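You operate a simulated robot arm through the tools that you are given. There is no shell and no other tool.

The job below is to be done with a simulated robot arm. You get a single attempt, and the scene is never put back.

JOB
Clamp the yellow-ended reel in the red clamp, the green-ended in the blue.
Fine: brake on, counter to nought.

The check looks at the end state, three seconds after you hand in, the way a careful person would. Anything else that was tipped, shoved, dropped, spilled or broken makes it a failure.

ROBOT AND FRAMES
A 7-joint arm with a two-finger parallel gripper, fixed in place. Base frame: the origin is at the foot of the arm, x ahead of it, y to its left, z up; the work surface is at about z = 0.8. Lengths are in m, angles in degrees, forces in N, time in s.
Its first joint turns from -132.0 to 132.0 degrees. Payload 3.91 kg.
The tool frame sits at the grasp point between the pads (the TCP): z along the fingers, y along the line on which they close. The tips reach 0.03 m beyond it. Largest opening 0.11 m; finger width 0.02, thickness 0.01; the body of the gripper, 0.048 by 0.112 m, starts 0.055 m behind the TCP.
Orientation is told as [roll, pitch, yaw] about the base's x, y, z axes, in that order, counted from this pose: with the fingers straight down and closing along the base's y, the tool's x points along the base's -x, its y along +y and its z along -z.

CONTROLS
- The arm moves only by the tool drive_tool. Its argument "commands" is a list of rows, each a list of 7 numbers: the shift along the base's x, y, z in m, then the turn, a rotation vector about the base's x, y, z in degrees, then the opening, from 0 (shut) to 1 (fully open). In form: [[tx, ty, tz, wx, wy, wz, claw], ...]. A call has 1 to 20 rows; each row shifts and turns the commanded pose from where the row before left it. A row lasts 0.2 s, in which the tool goes at most 0.05 m and 8.6 degrees; a call with a longer step from one row to the next is refused whole, and so is a gripper value outside its range. A pose out of reach is approached as far as the arm can. The call stops where the force on the tool passes 90 N (or 10 N more than at its start, if that is more) or the arm is blocked; 0.2 s more then pass. The fingers move at their own pace (about 0.108 m/s each) and stop on an object; they squeeze with about 32 N. The grip force told is the motor's: it shows also when the fingers shut on nothing. Time passes only in rows, and 0.2 s behind the last, so rows that do not move let the fingers close. The reply holds the time, the measured pose of the TCP, the force on the tool along the base axes, the opening and the grip force, in the units named above and with some noise, with the torque about the TCP (base axes, N m) and any sound that the robot's microphone picked up, and new pictures: "pictures" is both (left out), scene, wrist or none.
- Cameras (640 x 400 px; columns grow to the right, rows downward): "scene" is fixed at [0.0492, 0.5015, 1.4448]; the picture's right is [0.14, -0.99, 0.00], its down [-0.61, -0.09, -0.79] and it looks along [0.78, 0.11, -0.62] (base axes); focal length 279 px, centre (320, 200). "wrist" rides on the gripper at [0.072, 0.017, -0.103] in the tool frame; the picture's right is [-0.23, 0.97, 0.00], its down [-0.76, -0.18, -0.62] and it looks along [-0.61, -0.14, 0.78] (tool axes); focal length 222 px, centre (320, 200). There is no depth. A picture from a camera that has moved, and an enlarged one, comes with that camera's place and axes in the base frame and with its lens.
- zoom(camera, box): a new picture of the part [left, top, right, bottom] of that camera's present view, enlarged. The clock stands still meanwhile.
- close_job(): hands the job in; it is judged then, once.

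Places have to be worked out from the pictures, the camera data and where the tool is seen. Open the gripper and draw the arm clear of the work before you hand the job in, unless the task says otherwise.

The tools are called after ">>>" as name(argument=value, ...) on one line, values as JSON. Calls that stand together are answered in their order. drive_tool: Moves the arm, as the interface text tells. Its arguments: {"type":"object","properties":{"commands":{"type":"array","items":{"type":"array","items":{"type":"number"}}},"pictures":{"type":"string","enum":["both","scene","wrist","none"]}},"required":["commands"]} The other tools are called the same way: zoom (camera, box) takes an enlarged picture of a part of a camera's view; close_job () hands the job in.

At the start:

```text
time_s: 0.0
position: [0.4037, 0.5131, 1.2427]
tool_rot: [0.0, 0.0, -0.1]
force: [-0.2, -0.1, 0.6]
torque: [-0.03, 0.0, 0.02]
grip_width: 0.1098
grasp_force: 0.1
```

scene: 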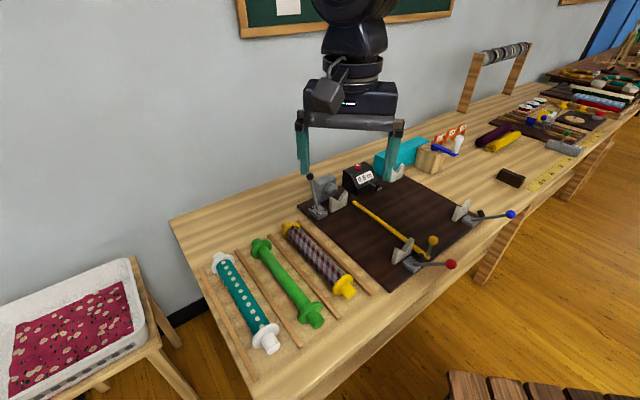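
wrist: 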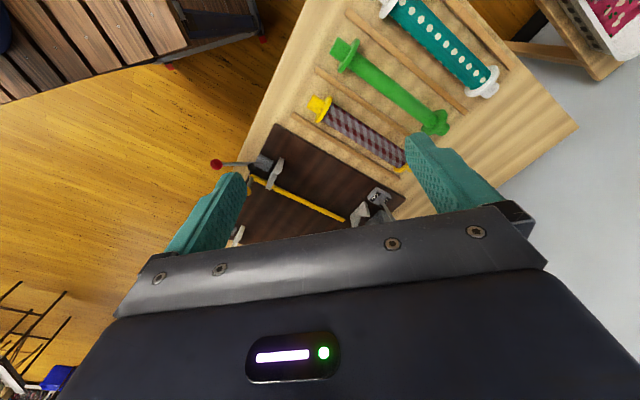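

I'll begin by looking closely at the work area from the scene camera: the reels on the rack, the board with clamps, and the counter box.

>>> zoom(camera="scene", box=[280, 140, 540, 300])

>>> zoom(camera="scene", box=[180, 200, 420, 370])

>>> zoom(camera="scene", box=[290, 140, 420, 230])

>>> zoom(camera="wrist", box=[180, 90, 440, 260])

>>> zoom(camera="scene", box=[380, 180, 540, 290])

```text
2.46 times, centred on (410, 220) of scene
camera zoom: at [0.0492, 0.5015, 1.4448], right [0.14, -0.99, 0.0], down [-0.61, -0.09, -0.79], along [0.78, 0.11, -0.62], focal length 686 px, centre (98, 151)
```

zoom: 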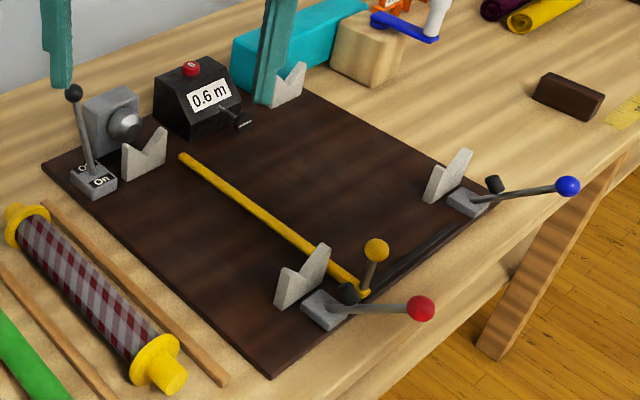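

```text
2.35 times, centred on (300, 285) of scene
camera zoom: at [0.0492, 0.5015, 1.4448], right [0.14, -0.99, 0.0], down [-0.61, -0.09, -0.79], along [0.78, 0.11, -0.62], focal length 655 px, centre (367, 0)
```

zoom: 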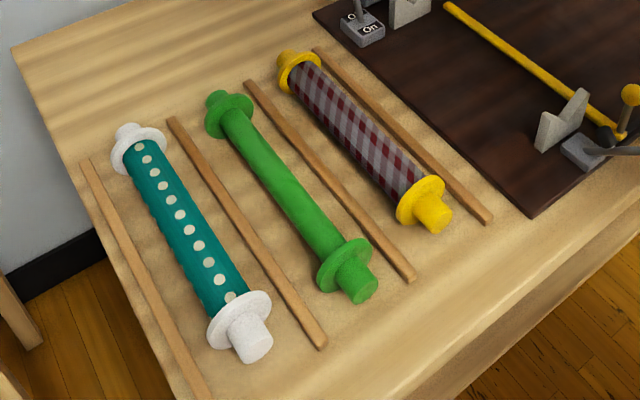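

```text
4.44 times, centred on (355, 185) of scene
camera zoom: at [0.0492, 0.5015, 1.4448], right [0.14, -0.99, 0.0], down [-0.61, -0.09, -0.79], along [0.78, 0.11, -0.62], focal length 1238 px, centre (164, 267)
```

zoom: 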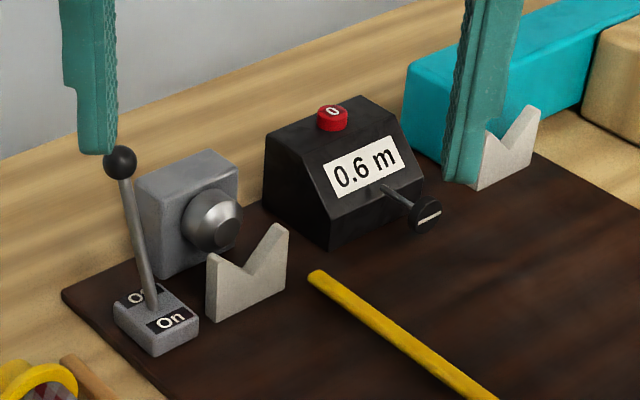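

```text
2.35 times, centred on (310, 175) of wrist
camera zoom: at [0.3321, 0.5283, 1.3463], right [0.23, 0.97, 0.0], down [0.76, -0.18, 0.62], along [0.61, -0.14, -0.78], focal length 523 px, centre (344, 259)
```

zoom: 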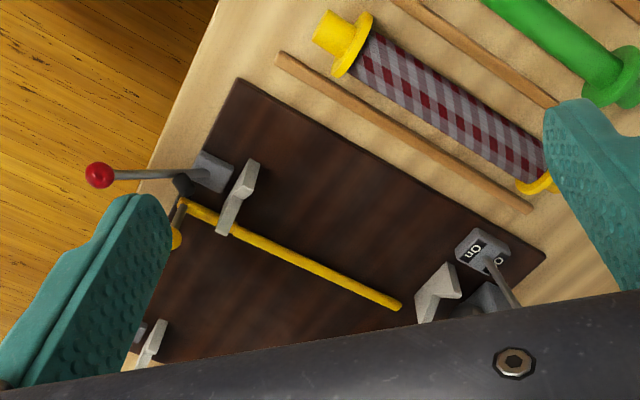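

```text
3.64 times, centred on (460, 235) of scene
camera zoom: at [0.0492, 0.5015, 1.4448], right [0.14, -0.99, 0.0], down [-0.61, -0.09, -0.79], along [0.78, 0.11, -0.62], focal length 1013 px, centre (-189, 73)
```

zoom: 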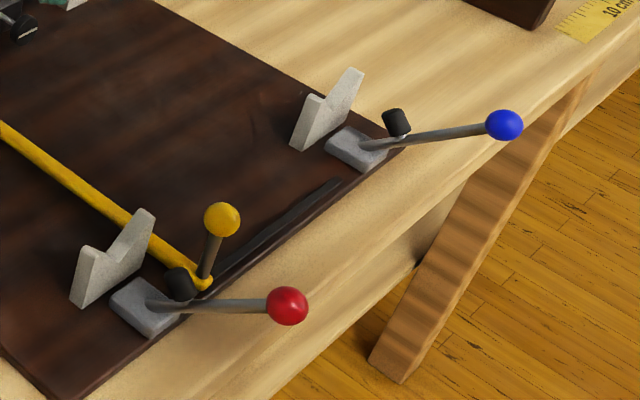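

The labels and geometry suggest the whole fixture is turned about 45° to the base, the brake lever leans toward "Off", and both clamp levers are up and open. I'll move high over the board for a closer look at the clamps before touching anything.

>>> drive_tool(commands=[[0.02, -0.036, -0.007, 0, 0, 0, 1], [0.02, -0.036, -0.007, 0, 0, 0, 1], [0.02, -0.036, -0.007, 0, 0, 0, 1], [0.02, -0.036, -0.007, 0, 0, 0, 1], [0.02, -0.036, -0.007, 0, 0, 0, 1], [0.016, -0.033, -0.007, 0, 0, 0, 1]], pictures="both")

```text
time_s: 1.4
position: [0.521, 0.2997, 1.2022]
tool_rot: [0.0, 0.0, 0.0]
force: [0.9, 0.4, 0.8]
torque: [-0.03, -0.03, 0.01]
grip_width: 0.11
grasp_force: 0.0
camera wrist: at [0.4494, 0.3158, 1.3057], right [0.23, 0.97, 0.0], down [0.76, -0.18, 0.62], along [0.61, -0.14, -0.78], focal length 222 px, centre (320, 200)
```

scene: 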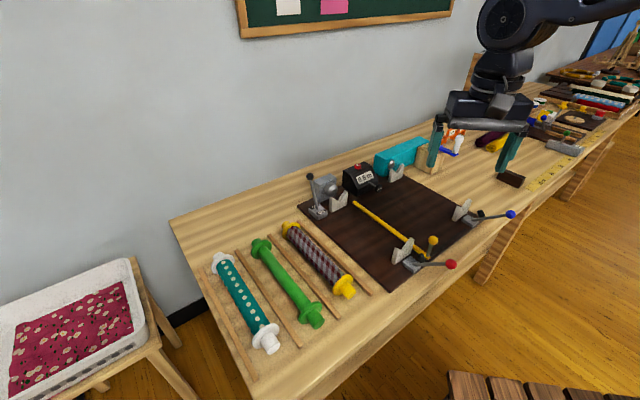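
wrist: 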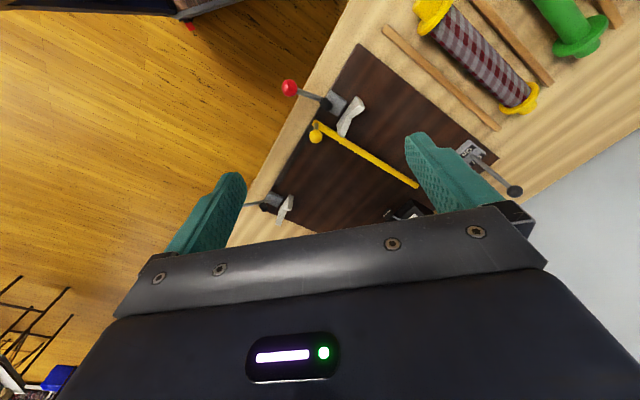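

Nothing now blocks the scene camera's view of the counter, so I'll zoom on the clamps, counter and brake from both cameras.

>>> zoom(camera="wrist", box=[240, 60, 400, 220])

>>> zoom(camera="wrist", box=[370, 120, 540, 230])

>>> zoom(camera="scene", box=[300, 150, 400, 220])

>>> zoom(camera="scene", box=[385, 220, 465, 280])

>>> zoom(camera="scene", box=[440, 190, 530, 250])

>>> zoom(camera="scene", box=[360, 110, 480, 190])

```text
2.50 times, centred on (320, 140) of wrist
camera zoom: at [0.4494, 0.3158, 1.3057], right [0.23, 0.97, 0.0], down [0.76, -0.18, 0.62], along [0.61, -0.14, -0.78], focal length 555 px, centre (320, 350)
```

zoom: 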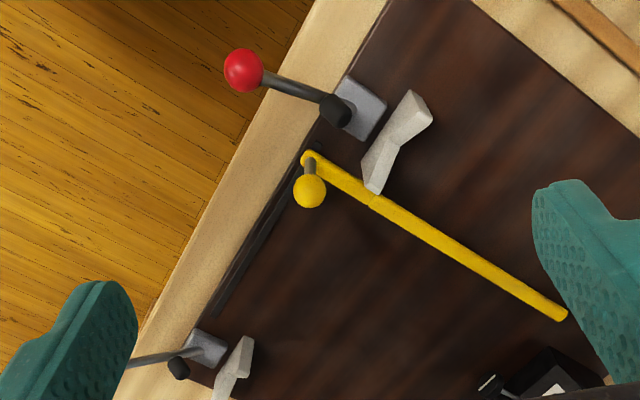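

```text
3.64 times, centred on (455, 175) of wrist
camera zoom: at [0.4494, 0.3158, 1.3057], right [0.23, 0.97, 0.0], down [0.76, -0.18, 0.62], along [0.61, -0.14, -0.78], focal length 808 px, centre (-171, 291)
```

zoom: 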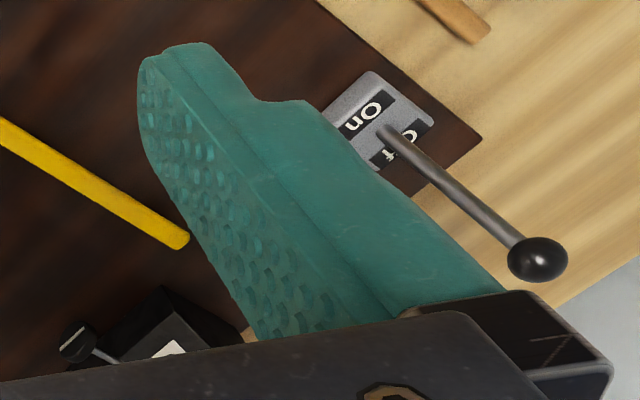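

```text
5.71 times, centred on (350, 185) of scene
camera zoom: at [0.0492, 0.5015, 1.4448], right [0.14, -0.99, 0.0], down [-0.61, -0.09, -0.79], along [0.78, 0.11, -0.62], focal length 1592 px, centre (149, 286)
```

zoom: 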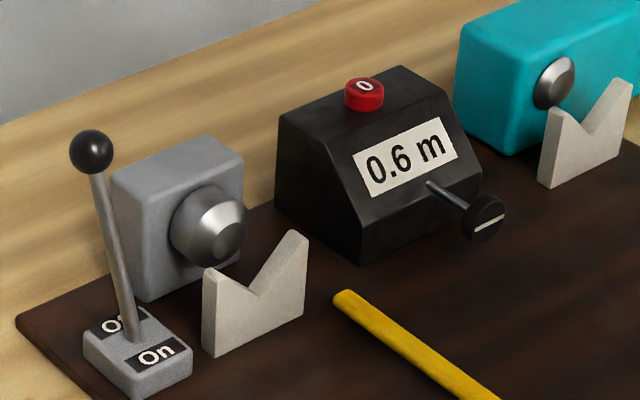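

```text
6.67 times, centred on (425, 250) of scene
camera zoom: at [0.0492, 0.5015, 1.4448], right [0.14, -0.99, 0.0], down [-0.61, -0.09, -0.79], along [0.78, 0.11, -0.62], focal length 1857 px, centre (-380, -133)
```

zoom: 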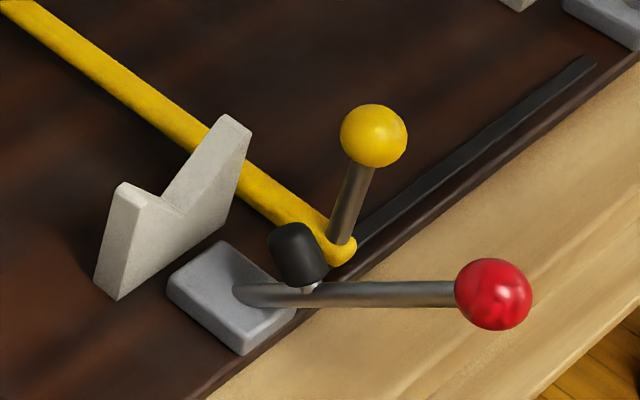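

```text
6.67 times, centred on (485, 220) of scene
camera zoom: at [0.0492, 0.5015, 1.4448], right [0.14, -0.99, 0.0], down [-0.61, -0.09, -0.79], along [0.78, 0.11, -0.62], focal length 1857 px, centre (-780, 67)
```

zoom: 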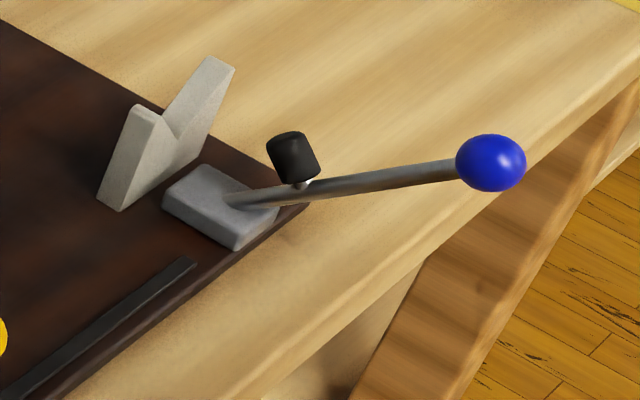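

```text
5.00 times, centred on (420, 150) of scene
camera zoom: at [0.0492, 0.5015, 1.4448], right [0.14, -0.99, 0.0], down [-0.61, -0.09, -0.79], along [0.78, 0.11, -0.62], focal length 1393 px, centre (-180, 450)
```

zoom: 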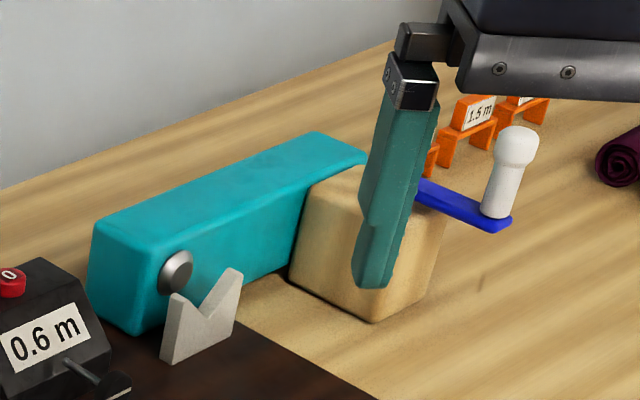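

Triangulating the red knob from both views gives about (0.52, 0.25, 0.91), with the clamp axis near x−y ≈ 0.27. I'll now yaw 45° and go above the yellow-ended reel to measure it from straight above.

>>> drive_tool(commands=[[0.0074, 0.0416, -0.0143, 0, 0, 6.5, 1], [0.0074, 0.0416, -0.0143, 0, 0, 6.5, 1], [0.0074, 0.0416, -0.0143, 0, 0, 6.5, 1], [0.0074, 0.0416, -0.0143, 0, 0, 6.5, 1], [0.0074, 0.0416, -0.0143, 0, 0, 6.5, 1], [0.0074, 0.0416, -0.0143, 0, 0, 6.5, 1], [0.0071, 0.042, -0.0143, 0, 0, 6.0, 1], [0, 0, 0, 0, 0, 0, 1]])

```text
time_s: 3.2
position: [0.5703, 0.5905, 1.1013]
tool_rot: [0.0, 0.1, 45.2]
force: [-1.0, 0.0, -0.6]
torque: [0.01, -0.02, 0.02]
grip_width: 0.11
grasp_force: 0.1
camera wrist: at [0.5068, 0.5499, 1.204], right [-0.53, 0.85, 0.0], down [0.66, 0.41, 0.62], along [0.53, 0.33, -0.78], focal length 222 px, centre (320, 200)
```

scene: 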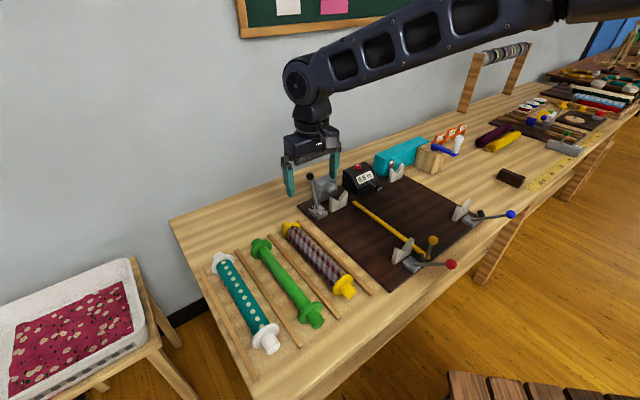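
wrist: 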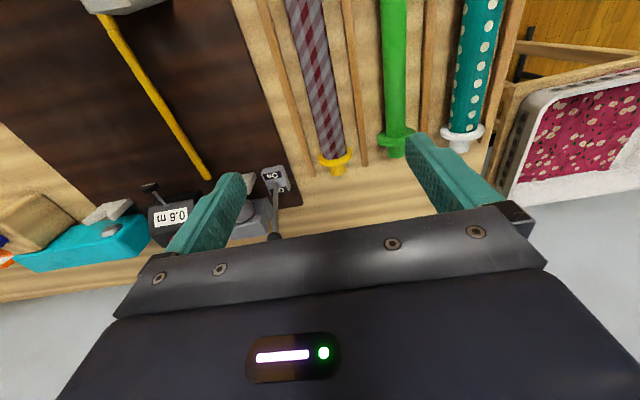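

The tool's axis is now lined up with the reels. I'll zoom into this view to measure reel ends and the far ends of the stations.

>>> zoom(camera="wrist", box=[240, 0, 440, 190])

>>> zoom(camera="wrist", box=[80, 140, 320, 270])

>>> zoom(camera="scene", box=[270, 215, 370, 305])

>>> zoom(camera="scene", box=[240, 230, 340, 335])

```text
2.11 times, centred on (340, 95) of wrist
camera zoom: at [0.5068, 0.5499, 1.204], right [-0.53, 0.85, 0.0], down [0.66, 0.41, 0.62], along [0.53, 0.33, -0.78], focal length 468 px, centre (278, 421)
```

zoom: 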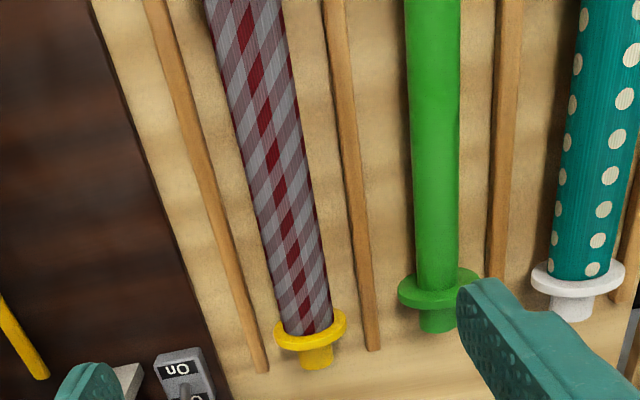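

```text
2.67 times, centred on (200, 205) of wrist
camera zoom: at [0.5068, 0.5499, 1.204], right [-0.53, 0.85, 0.0], down [0.66, 0.41, 0.62], along [0.53, 0.33, -0.78], focal length 592 px, centre (640, 187)
```

zoom: 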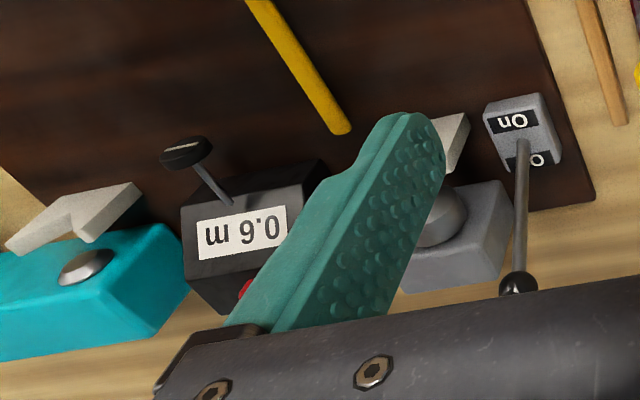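

```text
4.44 times, centred on (320, 260) of scene
camera zoom: at [0.0492, 0.5015, 1.4448], right [0.14, -0.99, 0.0], down [-0.61, -0.09, -0.79], along [0.78, 0.11, -0.62], focal length 1238 px, centre (320, -67)
```

zoom: 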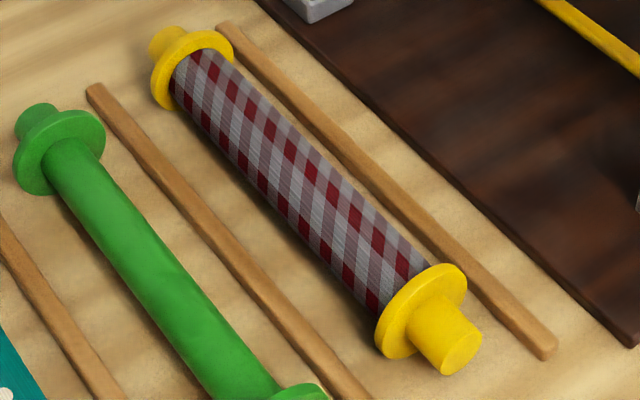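

```text
3.81 times, centred on (290, 282) of scene
camera zoom: at [0.0492, 0.5015, 1.4448], right [0.14, -0.99, 0.0], down [-0.61, -0.09, -0.79], along [0.78, 0.11, -0.62], focal length 1061 px, centre (434, -114)
```

zoom: 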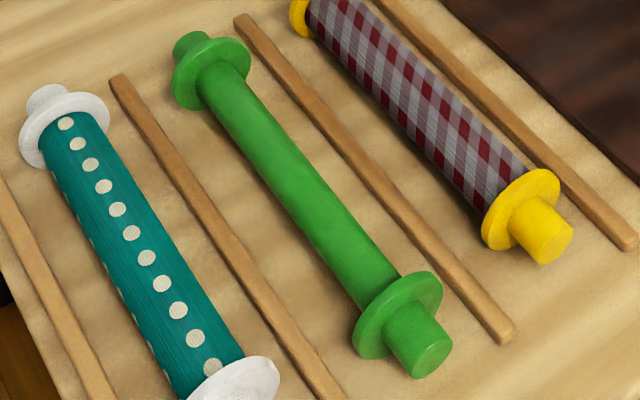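

Both cameras agree on the yellow-ended reel: its centre is near (0.574, 0.592) and its axis at z ≈ 0.827. I'll partly close the gripper so the fingers fit between the wooden slats, then go down to a check height.

>>> drive_tool(commands=[[0.004, 0.002, -0.03, 0, 0, 0, 0.58], [0, 0, -0.04, 0, 0, 0, 0.58], [0, 0, -0.04, 0, 0, 0, 0.58], [0, 0, -0.04, 0, 0, 0, 0.58], [0, 0, -0.03, 0, 0, 0, 0.58], [0, 0, 0, 0, 0, 0, 0.58]])

```text
time_s: 4.6
position: [0.5734, 0.5937, 0.9199]
tool_rot: [0.1, 0.0, 45.0]
force: [-0.4, 0.4, -0.1]
torque: [0.04, 0.01, -0.05]
grip_width: 0.0636
grasp_force: 0.1
camera wrist: at [0.5107, 0.5528, 1.0225], right [-0.53, 0.85, 0.0], down [0.66, 0.41, 0.62], along [0.53, 0.33, -0.78], focal length 222 px, centre (320, 200)
```

scene: 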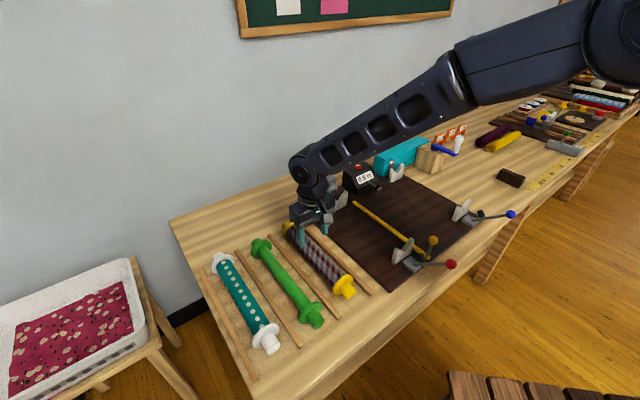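
wrist: 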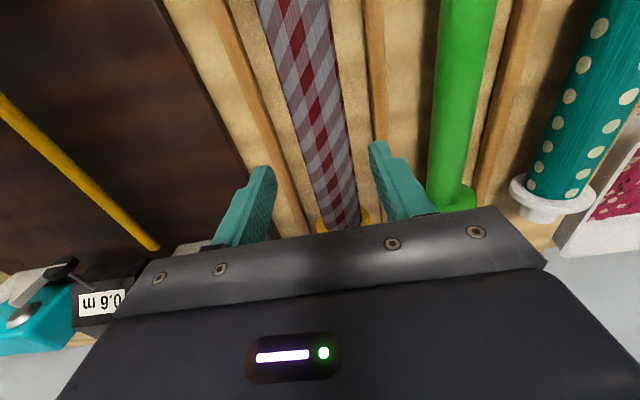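

The reel's axis passes right under the tool centre (column ≈ 320), so I'll narrow the gripper slightly and descend until the tips are just above the bench.

>>> drive_tool(commands=[[0, 0, -0.02, 0, 0, 0, 0.53], [0, 0, -0.02, 0, 0, 0, 0.53], [0, 0, -0.02, 0, 0, 0, 0.53], [0, 0, -0.015, 0, 0, 0, 0.53], [0, 0, -0.008, 0, 0, 0, 0.53], [0, 0, 0, 0, 0, 0, 0.53]])

```text
time_s: 6.0
position: [0.5767, 0.5908, 0.8386]
tool_rot: [-0.1, 0.0, 45.1]
force: [0.4, -0.2, -0.3]
torque: [-0.01, -0.02, 0.04]
grip_width: 0.058
grasp_force: 0.0
camera wrist: at [0.5136, 0.5516, 0.9414], right [-0.53, 0.85, 0.0], down [0.66, 0.41, 0.62], along [0.53, 0.33, -0.78], focal length 222 px, centre (320, 200)
```

scene: 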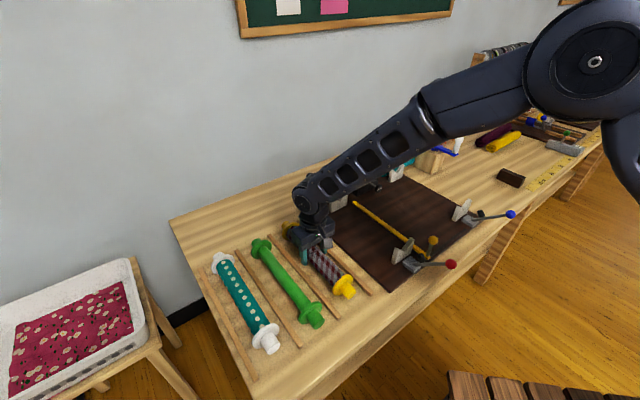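
wrist: 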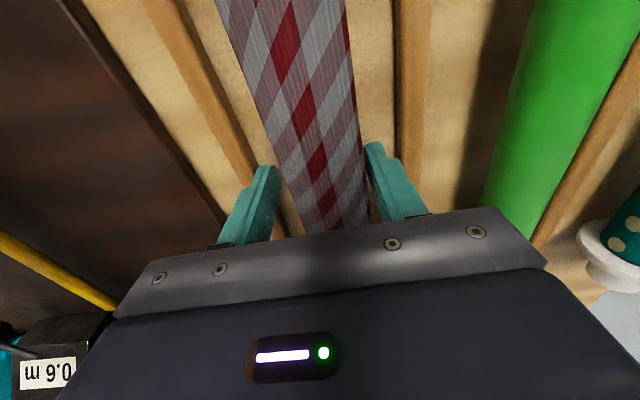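

The fingers straddle the reel without touching the slats. Now I close on it and lift a little to confirm the hold.

>>> drive_tool(commands=[[0, 0, 0, 0, 0, 0, 0.2], [0, 0, 0, 0, 0, 0, 0.1], [0, 0, 0, 0, 0, 0, 0.1], [0, 0, 0, 0, 0, 0, 0.1], [0, 0, 0.02, 0, 0, 0, 0.1], [0, 0, 0.03, 0, 0, 0, 0.1], [0, 0, 0.03, 0, 0, 0, 0.1], [0, 0, 0, 0, 0, 0, 0.1]])

```text
time_s: 7.8
position: [0.5746, 0.5948, 0.9201]
tool_rot: [0.0, 0.0, 45.0]
force: [0.1, 0.1, -1.7]
torque: [0.02, -0.01, 0.04]
grip_width: 0.0447
grasp_force: 31.8
camera wrist: at [0.5126, 0.5549, 1.0229], right [-0.53, 0.85, 0.0], down [0.66, 0.41, 0.62], along [0.53, 0.33, -0.78], focal length 222 px, centre (320, 200)
```

scene: 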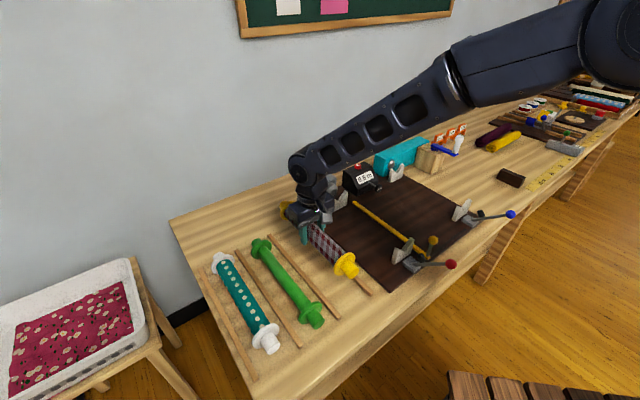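
wrist: 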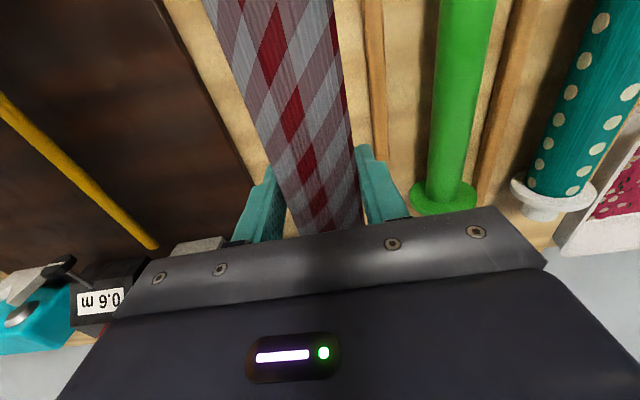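

The reel is held firmly (width 0.0447 m). I'll lift it higher and carry it across to above the red station, then compare its journals against the V-blocks.

>>> drive_tool(commands=[[0, 0, 0.04, 0, 0, 0, 0.1], [0, 0, 0.03, 0, 0, 0, 0.1], [0.024, -0.024, 0.0, 0, 0, 0, 0.1], [0.024, -0.024, 0, 0, 0, 0, 0.1], [0.024, -0.024, 0, 0, 0, 0, 0.1], [0.024, -0.024, 0, 0, 0, 0, 0.1], [0.024, -0.024, 0, 0, 0, 0, 0.1], [0.02, -0.027, 0, 0, 0, 0, 0.1], [0, 0, 0, 0, 0, 0, 0.1]])

>>> zoom(camera="scene", box=[300, 140, 480, 280])

>>> zoom(camera="wrist", box=[180, 0, 460, 220])

```text
time_s: 9.8
position: [0.7152, 0.4452, 0.9889]
tool_rot: [-0.1, 0.0, 45.0]
force: [0.1, 1.6, -2.4]
torque: [0.01, 0.01, 0.01]
grip_width: 0.0445
grasp_force: 32.1
camera wrist: at [0.653, 0.404, 1.0927], right [-0.53, 0.85, 0.0], down [0.66, 0.41, 0.62], along [0.53, 0.33, -0.78], focal length 222 px, centre (320, 200)
```

scene: 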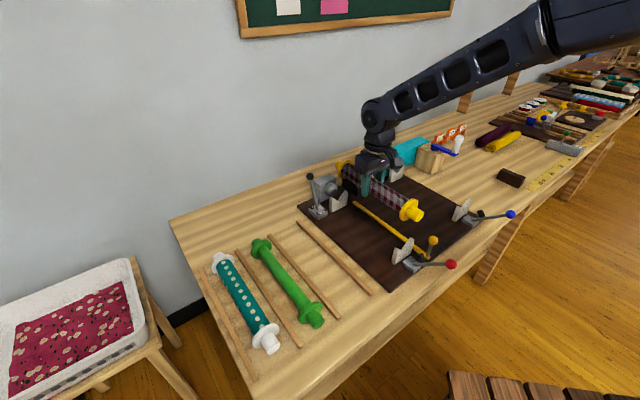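
wrist: 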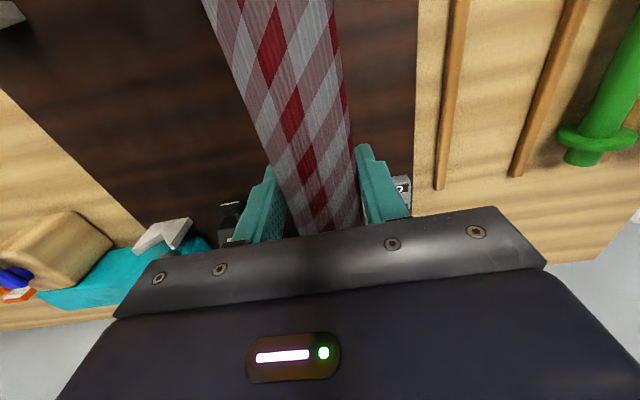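

```text
2.86 times, centred on (390, 210) of scene
camera zoom: at [0.0492, 0.5015, 1.4448], right [0.14, -0.99, 0.0], down [-0.61, -0.09, -0.79], along [0.78, 0.11, -0.62], focal length 796 px, centre (120, 171)
```

zoom: 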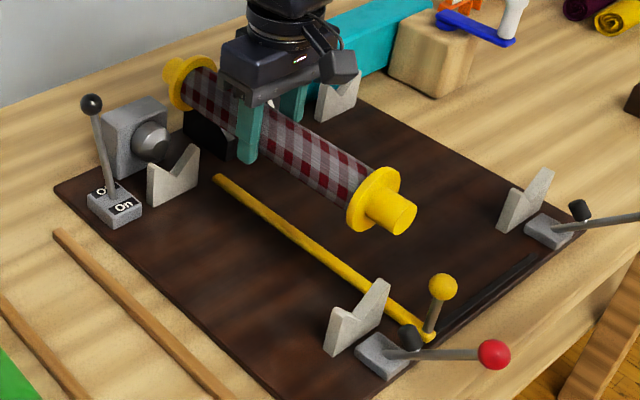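

```text
1.82 times, centred on (320, 110) of wrist
camera zoom: at [0.653, 0.404, 1.0927], right [-0.53, 0.85, 0.0], down [0.66, 0.41, 0.62], along [0.53, 0.33, -0.78], focal length 404 px, centre (320, 364)
```

zoom: 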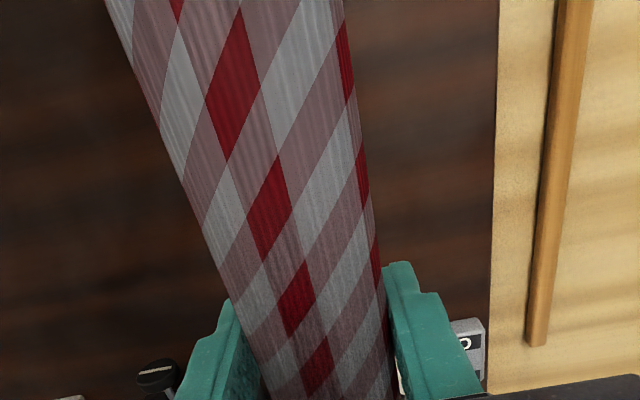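

The reel hangs above the red station aligned with its axis. I'll lower it to just above the V-block tips and check the alignment closely at both ends.

>>> drive_tool(commands=[[0, 0, -0.02, 0, 0, 0, 0.1], [0, 0, -0.02, 0, 0, 0, 0.1], [0, 0, -0.02, 0, 0, 0, 0.1], [0, 0, 0, 0, 0, 0, 0.1]], pictures="scene")

>>> zoom(camera="scene", box=[380, 200, 470, 280])

>>> zoom(camera="scene", box=[300, 150, 390, 220])

```text
time_s: 10.8
position: [0.7158, 0.4466, 0.9274]
tool_rot: [-0.1, 0.0, 45.0]
force: [0.0, -0.4, -1.1]
torque: [0.03, -0.02, 0.02]
grip_width: 0.0444
grasp_force: 32.1
```

scene: 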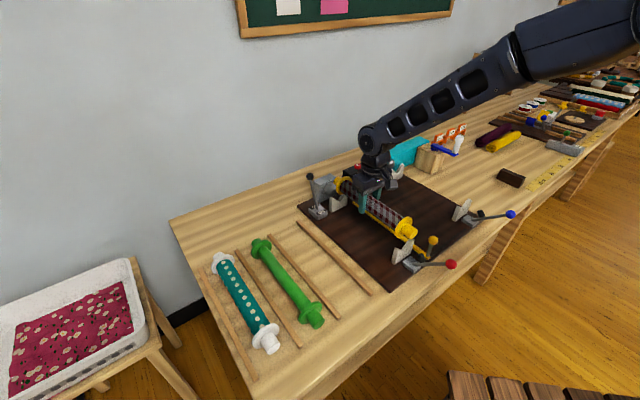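

```text
5.00 times, centred on (425, 240) of scene
camera zoom: at [0.0492, 0.5015, 1.4448], right [0.14, -0.99, 0.0], down [-0.61, -0.09, -0.79], along [0.78, 0.11, -0.62], focal length 1393 px, centre (-205, 0)
```

zoom: 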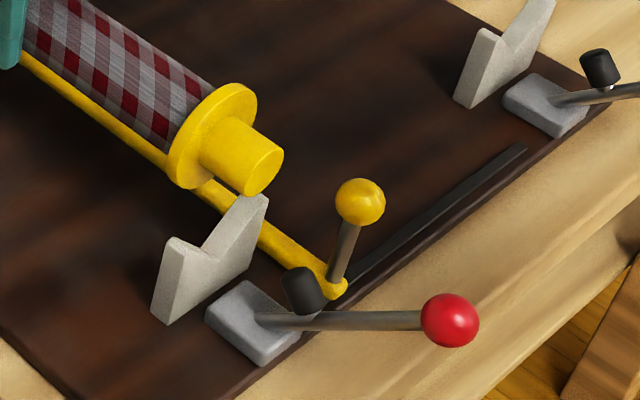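

```text
5.71 times, centred on (345, 185) of scene
camera zoom: at [0.0492, 0.5015, 1.4448], right [0.14, -0.99, 0.0], down [-0.61, -0.09, -0.79], along [0.78, 0.11, -0.62], focal length 1592 px, centre (177, 286)
```

zoom: 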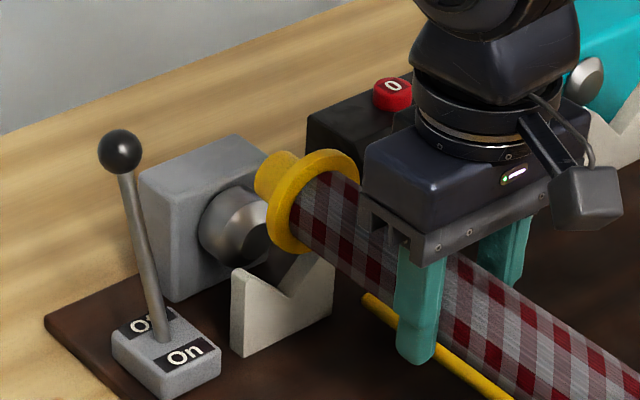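

To line up precisely I'll zoom tightly on both V-blocks to find their notches relative to the hanging journals.

>>> zoom(camera="scene", box=[396, 216, 436, 270])

>>> zoom(camera="scene", box=[325, 170, 375, 215])

>>> zoom(camera="scene", box=[448, 190, 498, 235])

```text
7.41 times, centred on (416, 243) of scene
camera zoom: at [0.0492, 0.5015, 1.4448], right [0.14, -0.99, 0.0], down [-0.61, -0.09, -0.79], along [0.78, 0.11, -0.62], focal length 2063 px, centre (-391, -118)
```

zoom: 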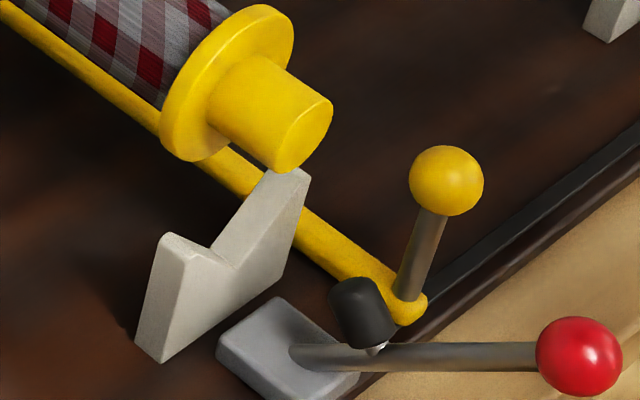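

```text
8.89 times, centred on (350, 192) of scene
camera zoom: at [0.0492, 0.5015, 1.4448], right [0.14, -0.99, 0.0], down [-0.61, -0.09, -0.79], along [0.78, 0.11, -0.62], focal length 2476 px, centre (53, 267)
```

zoom: 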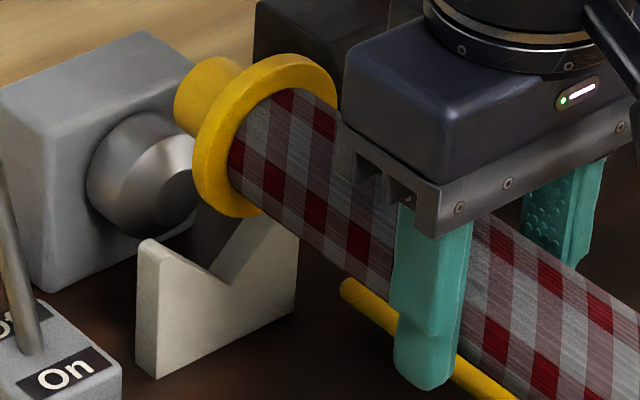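

```text
8.89 times, centred on (473, 212) of scene
camera zoom: at [0.0492, 0.5015, 1.4448], right [0.14, -0.99, 0.0], down [-0.61, -0.09, -0.79], along [0.78, 0.11, -0.62], focal length 2476 px, centre (-1040, 89)
```

zoom: 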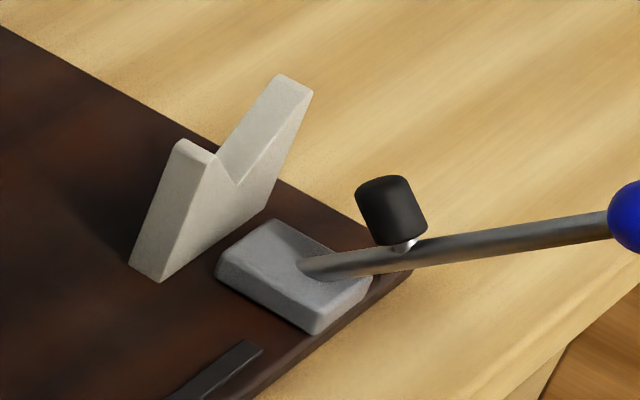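

The V notch lines are at x−y ≈ 0.27, with the notch floor at z ≈ 0.843. The journals line up within a few mm, so I'll nudge about 2 mm toward the rack side and lower gently.

>>> drive_tool(commands=[[-0.0028, 0.0, -0.01, 0, 0, 0, 0.1], [0, 0, -0.015, 0, 0, 0, 0.1], [0, 0, -0.01, 0, 0, 0, 0.1], [0, 0, 0, 0, 0, 0, 0.1]], pictures="none")

>>> zoom(camera="scene", box=[390, 210, 446, 270])

>>> zoom(camera="scene", box=[325, 170, 375, 215])

```text
time_s: 11.8
position: [0.7128, 0.4469, 0.892]
tool_rot: [-0.1, 0.0, 45.0]
force: [-0.2, 0.4, -1.4]
torque: [0.04, 0.01, 0.01]
grip_width: 0.0447
grasp_force: 31.8
```

```text
6.67 times, centred on (418, 240) of scene
camera zoom: at [0.0492, 0.5015, 1.4448], right [0.14, -0.99, 0.0], down [-0.61, -0.09, -0.79], along [0.78, 0.11, -0.62], focal length 1857 px, centre (-333, -67)
```

zoom: 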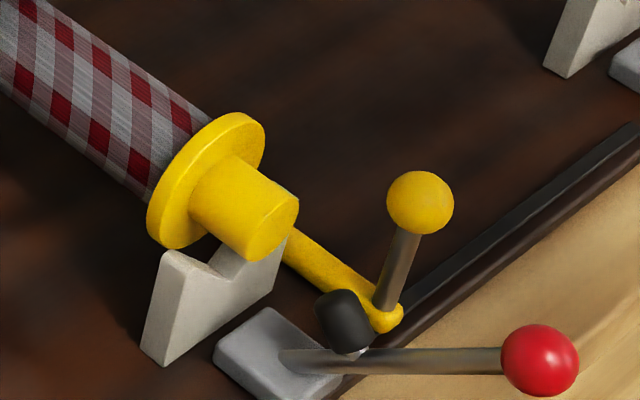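

```text
8.89 times, centred on (350, 192) of scene
camera zoom: at [0.0492, 0.5015, 1.4448], right [0.14, -0.99, 0.0], down [-0.61, -0.09, -0.79], along [0.78, 0.11, -0.62], focal length 2476 px, centre (53, 267)
```

zoom: 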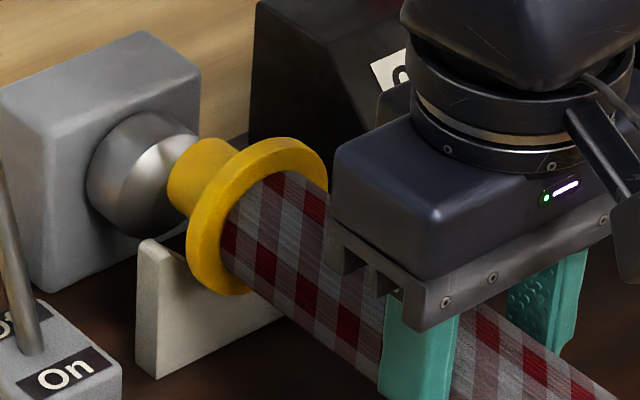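

Both journals sit neatly over their V notches. I'll continue down in small steps, watching the force for contact.

>>> drive_tool(commands=[[0, 0, -0.005, 0, 0, 0, 0.1], [0, 0, -0.005, 0, 0, 0, 0.1], [0, 0, -0.004, 0, 0, 0, 0.1], [0, 0, 0, 0, 0, 0, 0.1]], pictures="none")

>>> zoom(camera="scene", box=[390, 210, 446, 270])

>>> zoom(camera="scene", box=[325, 170, 375, 215])

```text
time_s: 12.8
position: [0.7125, 0.4453, 0.8785]
tool_rot: [0.0, 0.0, 45.0]
force: [-0.1, -0.4, -1.2]
torque: [0.0, -0.01, 0.02]
grip_width: 0.0446
grasp_force: 32.2
```

```text
6.67 times, centred on (418, 240) of scene
camera zoom: at [0.0492, 0.5015, 1.4448], right [0.14, -0.99, 0.0], down [-0.61, -0.09, -0.79], along [0.78, 0.11, -0.62], focal length 1857 px, centre (-333, -67)
```

zoom: 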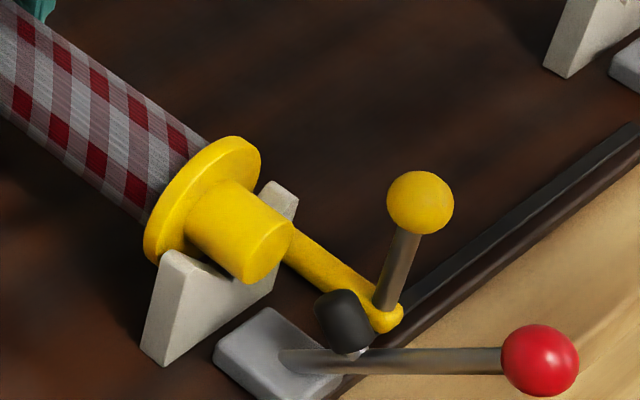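

```text
8.89 times, centred on (350, 192) of scene
camera zoom: at [0.0492, 0.5015, 1.4448], right [0.14, -0.99, 0.0], down [-0.61, -0.09, -0.79], along [0.78, 0.11, -0.62], focal length 2476 px, centre (53, 267)
```

zoom: 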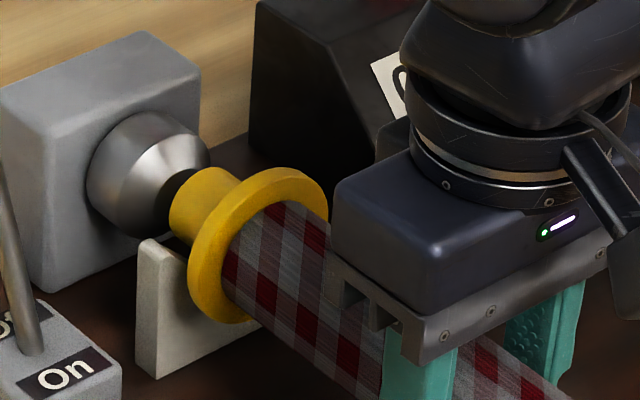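

No contact yet, and the alignment still looks good. I'll keep lowering in 3 mm steps.

>>> drive_tool(commands=[[0, 0, -0.003, 0, 0, 0, 0.1], [0, 0, -0.003, 0, 0, 0, 0.1], [0, 0, 0, 0, 0, 0, 0.1]], pictures="none")

>>> zoom(camera="scene", box=[390, 210, 446, 270])

```text
time_s: 13.6
position: [0.7112, 0.4452, 0.8711]
tool_rot: [0.0, 0.0, 45.0]
force: [0.1, 0.2, -2.3]
torque: [0.0, -0.02, 0.01]
grip_width: 0.0443
grasp_force: 32.5
```

```text
6.67 times, centred on (418, 240) of scene
camera zoom: at [0.0492, 0.5015, 1.4448], right [0.14, -0.99, 0.0], down [-0.61, -0.09, -0.79], along [0.78, 0.11, -0.62], focal length 1857 px, centre (-333, -67)
```

zoom: 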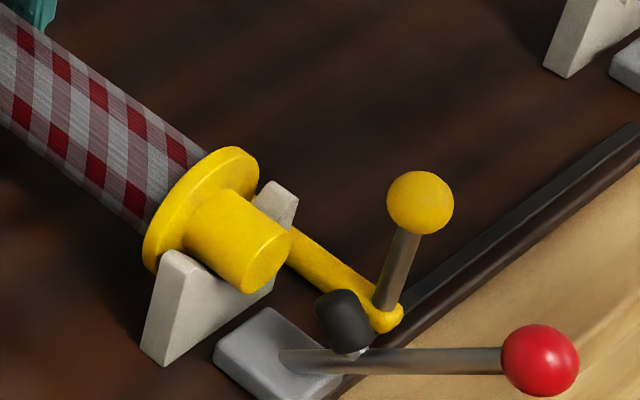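

Still free of contact. I'll continue with a few more small downward steps.

>>> drive_tool(commands=[[0, 0, -0.002, 0, 0, 0, 0.1], [0, 0, -0.002, 0, 0, 0, 0.1], [0, 0, 0, 0, 0, 0, 0.1]], pictures="none")

>>> zoom(camera="scene", box=[390, 210, 446, 270])

>>> zoom(camera="scene", box=[325, 170, 375, 215])

```text
time_s: 14.4
position: [0.7136, 0.4448, 0.8711]
tool_rot: [0.1, 0.0, 45.0]
force: [-1.2, -6.8, 23.0]
torque: [-0.18, 0.19, -0.02]
grip_width: 0.0446
grasp_force: 31.9
```

```text
6.67 times, centred on (418, 240) of scene
camera zoom: at [0.0492, 0.5015, 1.4448], right [0.14, -0.99, 0.0], down [-0.61, -0.09, -0.79], along [0.78, 0.11, -0.62], focal length 1857 px, centre (-333, -67)
```

zoom: 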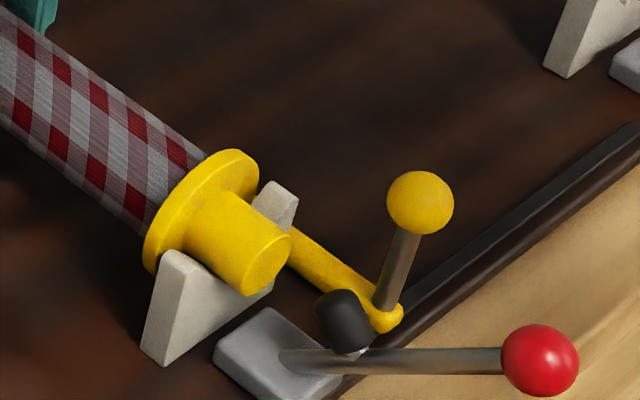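

```text
8.89 times, centred on (350, 192) of scene
camera zoom: at [0.0492, 0.5015, 1.4448], right [0.14, -0.99, 0.0], down [-0.61, -0.09, -0.79], along [0.78, 0.11, -0.62], focal length 2476 px, centre (53, 267)
```

zoom: 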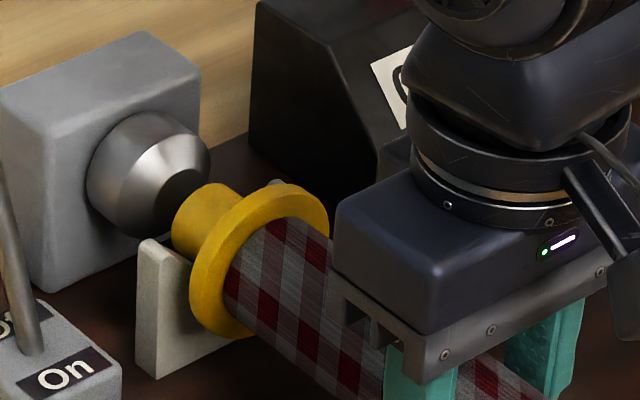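

Contact: about 23 N upward, with the journals seated in the V's. I'll ease off slightly, shift 1–2 mm as the side force suggests, and release.

>>> drive_tool(commands=[[0.001, -0.001, 0.001, 0, 0, 0, 0.1], [0, 0, 0, 0, 0, 0, 0.1], [0, 0, 0, 0, 0, 0, 0.43], [0, 0, 0, 0, 0, 0, 0.5], [0, 0, 0, 0, 0, 0, 0.55], [0, 0, 0, 0, 0, 0, 0.55]], pictures="both")

>>> zoom(camera="scene", box=[390, 210, 446, 270])

>>> zoom(camera="scene", box=[325, 170, 375, 215])

```text
time_s: 15.8
position: [0.7136, 0.4438, 0.8698]
tool_rot: [0.0, 0.0, 45.0]
force: [0.4, -0.3, 0.8]
torque: [-0.02, 0.02, 0.0]
grip_width: 0.0604
grasp_force: 0.2
camera wrist: at [0.6509, 0.4042, 0.9735], right [-0.53, 0.85, 0.0], down [0.66, 0.41, 0.62], along [0.53, 0.33, -0.78], focal length 222 px, centre (320, 200)
```

scene: 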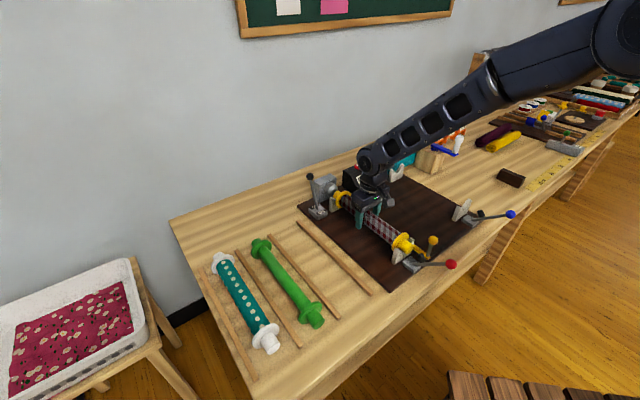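
wrist: 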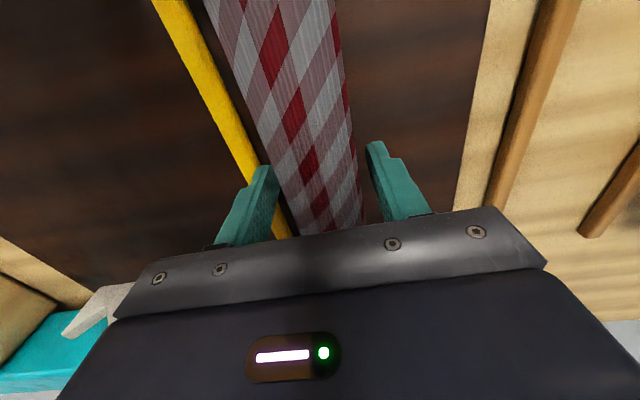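

```text
6.67 times, centred on (418, 240) of scene
camera zoom: at [0.0492, 0.5015, 1.4448], right [0.14, -0.99, 0.0], down [-0.61, -0.09, -0.79], along [0.78, 0.11, -0.62], focal length 1857 px, centre (-333, -67)
```

zoom: 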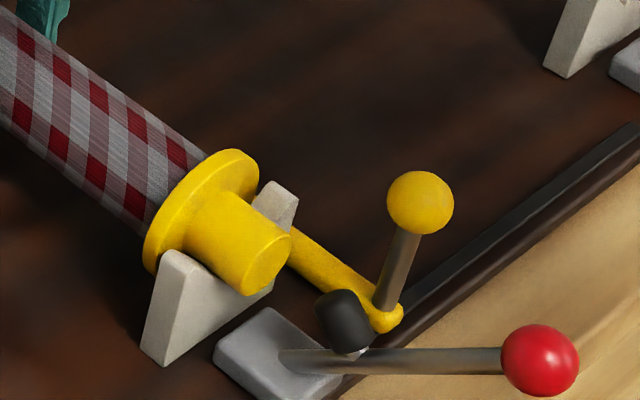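

```text
8.89 times, centred on (350, 192) of scene
camera zoom: at [0.0492, 0.5015, 1.4448], right [0.14, -0.99, 0.0], down [-0.61, -0.09, -0.79], along [0.78, 0.11, -0.62], focal length 2476 px, centre (53, 267)
```

zoom: 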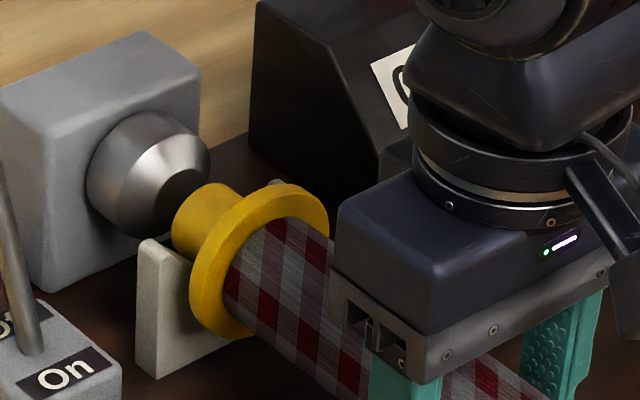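

The yellow-ended reel is seated in both V's and stays put. I'll rise and move above the red lever knob, keeping the same yaw, to check its position before gripping it.

>>> drive_tool(commands=[[0, 0, 0.03, 0, 0, 0, 0.55], [0, 0, 0.045, 0, 0, 0, 0.55], [0, 0, 0.045, 0, 0, 0, 0.6], [-0.0323, -0.0326, 0.01, 0, 0, 0, 0.6], [-0.0323, -0.0326, 0, 0, 0, 0, 0.6], [-0.0323, -0.0326, 0, 0, 0, 0, 0.6], [-0.0323, -0.0326, 0, 0, 0, 0, 0.6], [-0.0323, -0.0326, 0, 0, 0, 0, 0.6], [-0.0323, -0.0326, 0, 0, 0, 0, 0.6], [0, 0, 0, 0, 0, 0, 0.6]], pictures="both")

>>> zoom(camera="scene", box=[390, 160, 490, 280])

>>> zoom(camera="scene", box=[310, 160, 430, 270])

```text
time_s: 18.0
position: [0.5206, 0.248, 1.0]
tool_rot: [0.0, 0.0, 45.0]
force: [-0.1, -0.1, -1.1]
torque: [-0.02, -0.04, 0.0]
grip_width: 0.0659
grasp_force: 0.1
camera wrist: at [0.4574, 0.209, 1.1038], right [-0.53, 0.85, 0.0], down [0.66, 0.41, 0.62], along [0.53, 0.33, -0.78], focal length 222 px, centre (320, 200)
```

scene: 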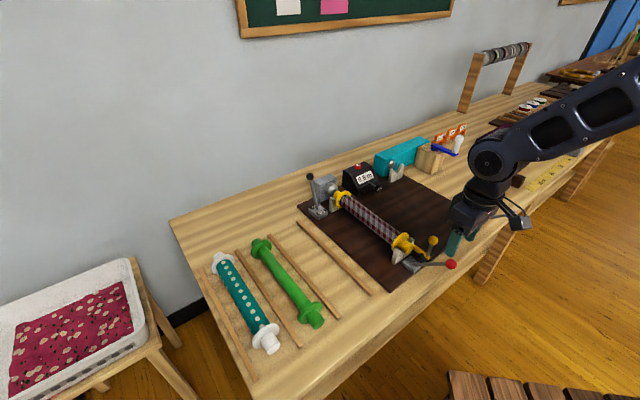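
wrist: 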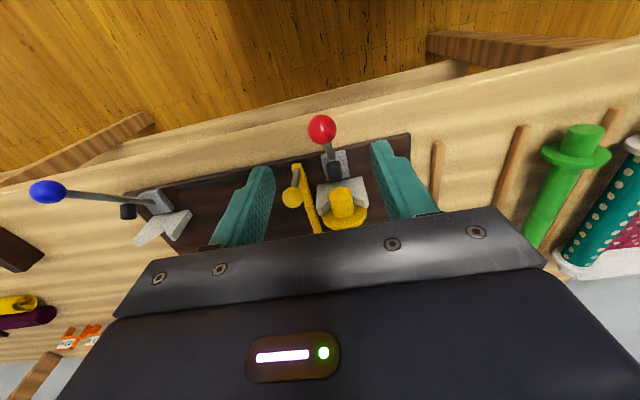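

```text
3.33 times, centred on (440, 220) of scene
camera zoom: at [0.0492, 0.5015, 1.4448], right [0.14, -0.99, 0.0], down [-0.61, -0.09, -0.79], along [0.78, 0.11, -0.62], focal length 928 px, centre (-80, 133)
```

zoom: 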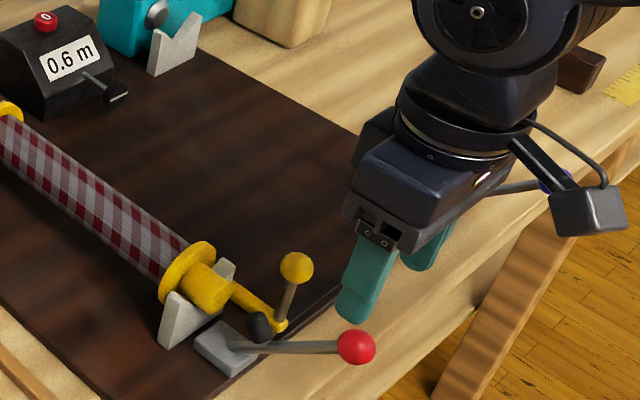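

```text
3.64 times, centred on (370, 215) of scene
camera zoom: at [0.0492, 0.5015, 1.4448], right [0.14, -0.99, 0.0], down [-0.61, -0.09, -0.79], along [0.78, 0.11, -0.62], focal length 1013 px, centre (138, 146)
```

zoom: 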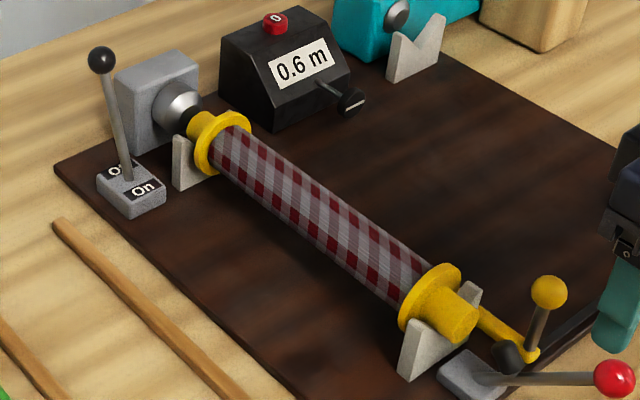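

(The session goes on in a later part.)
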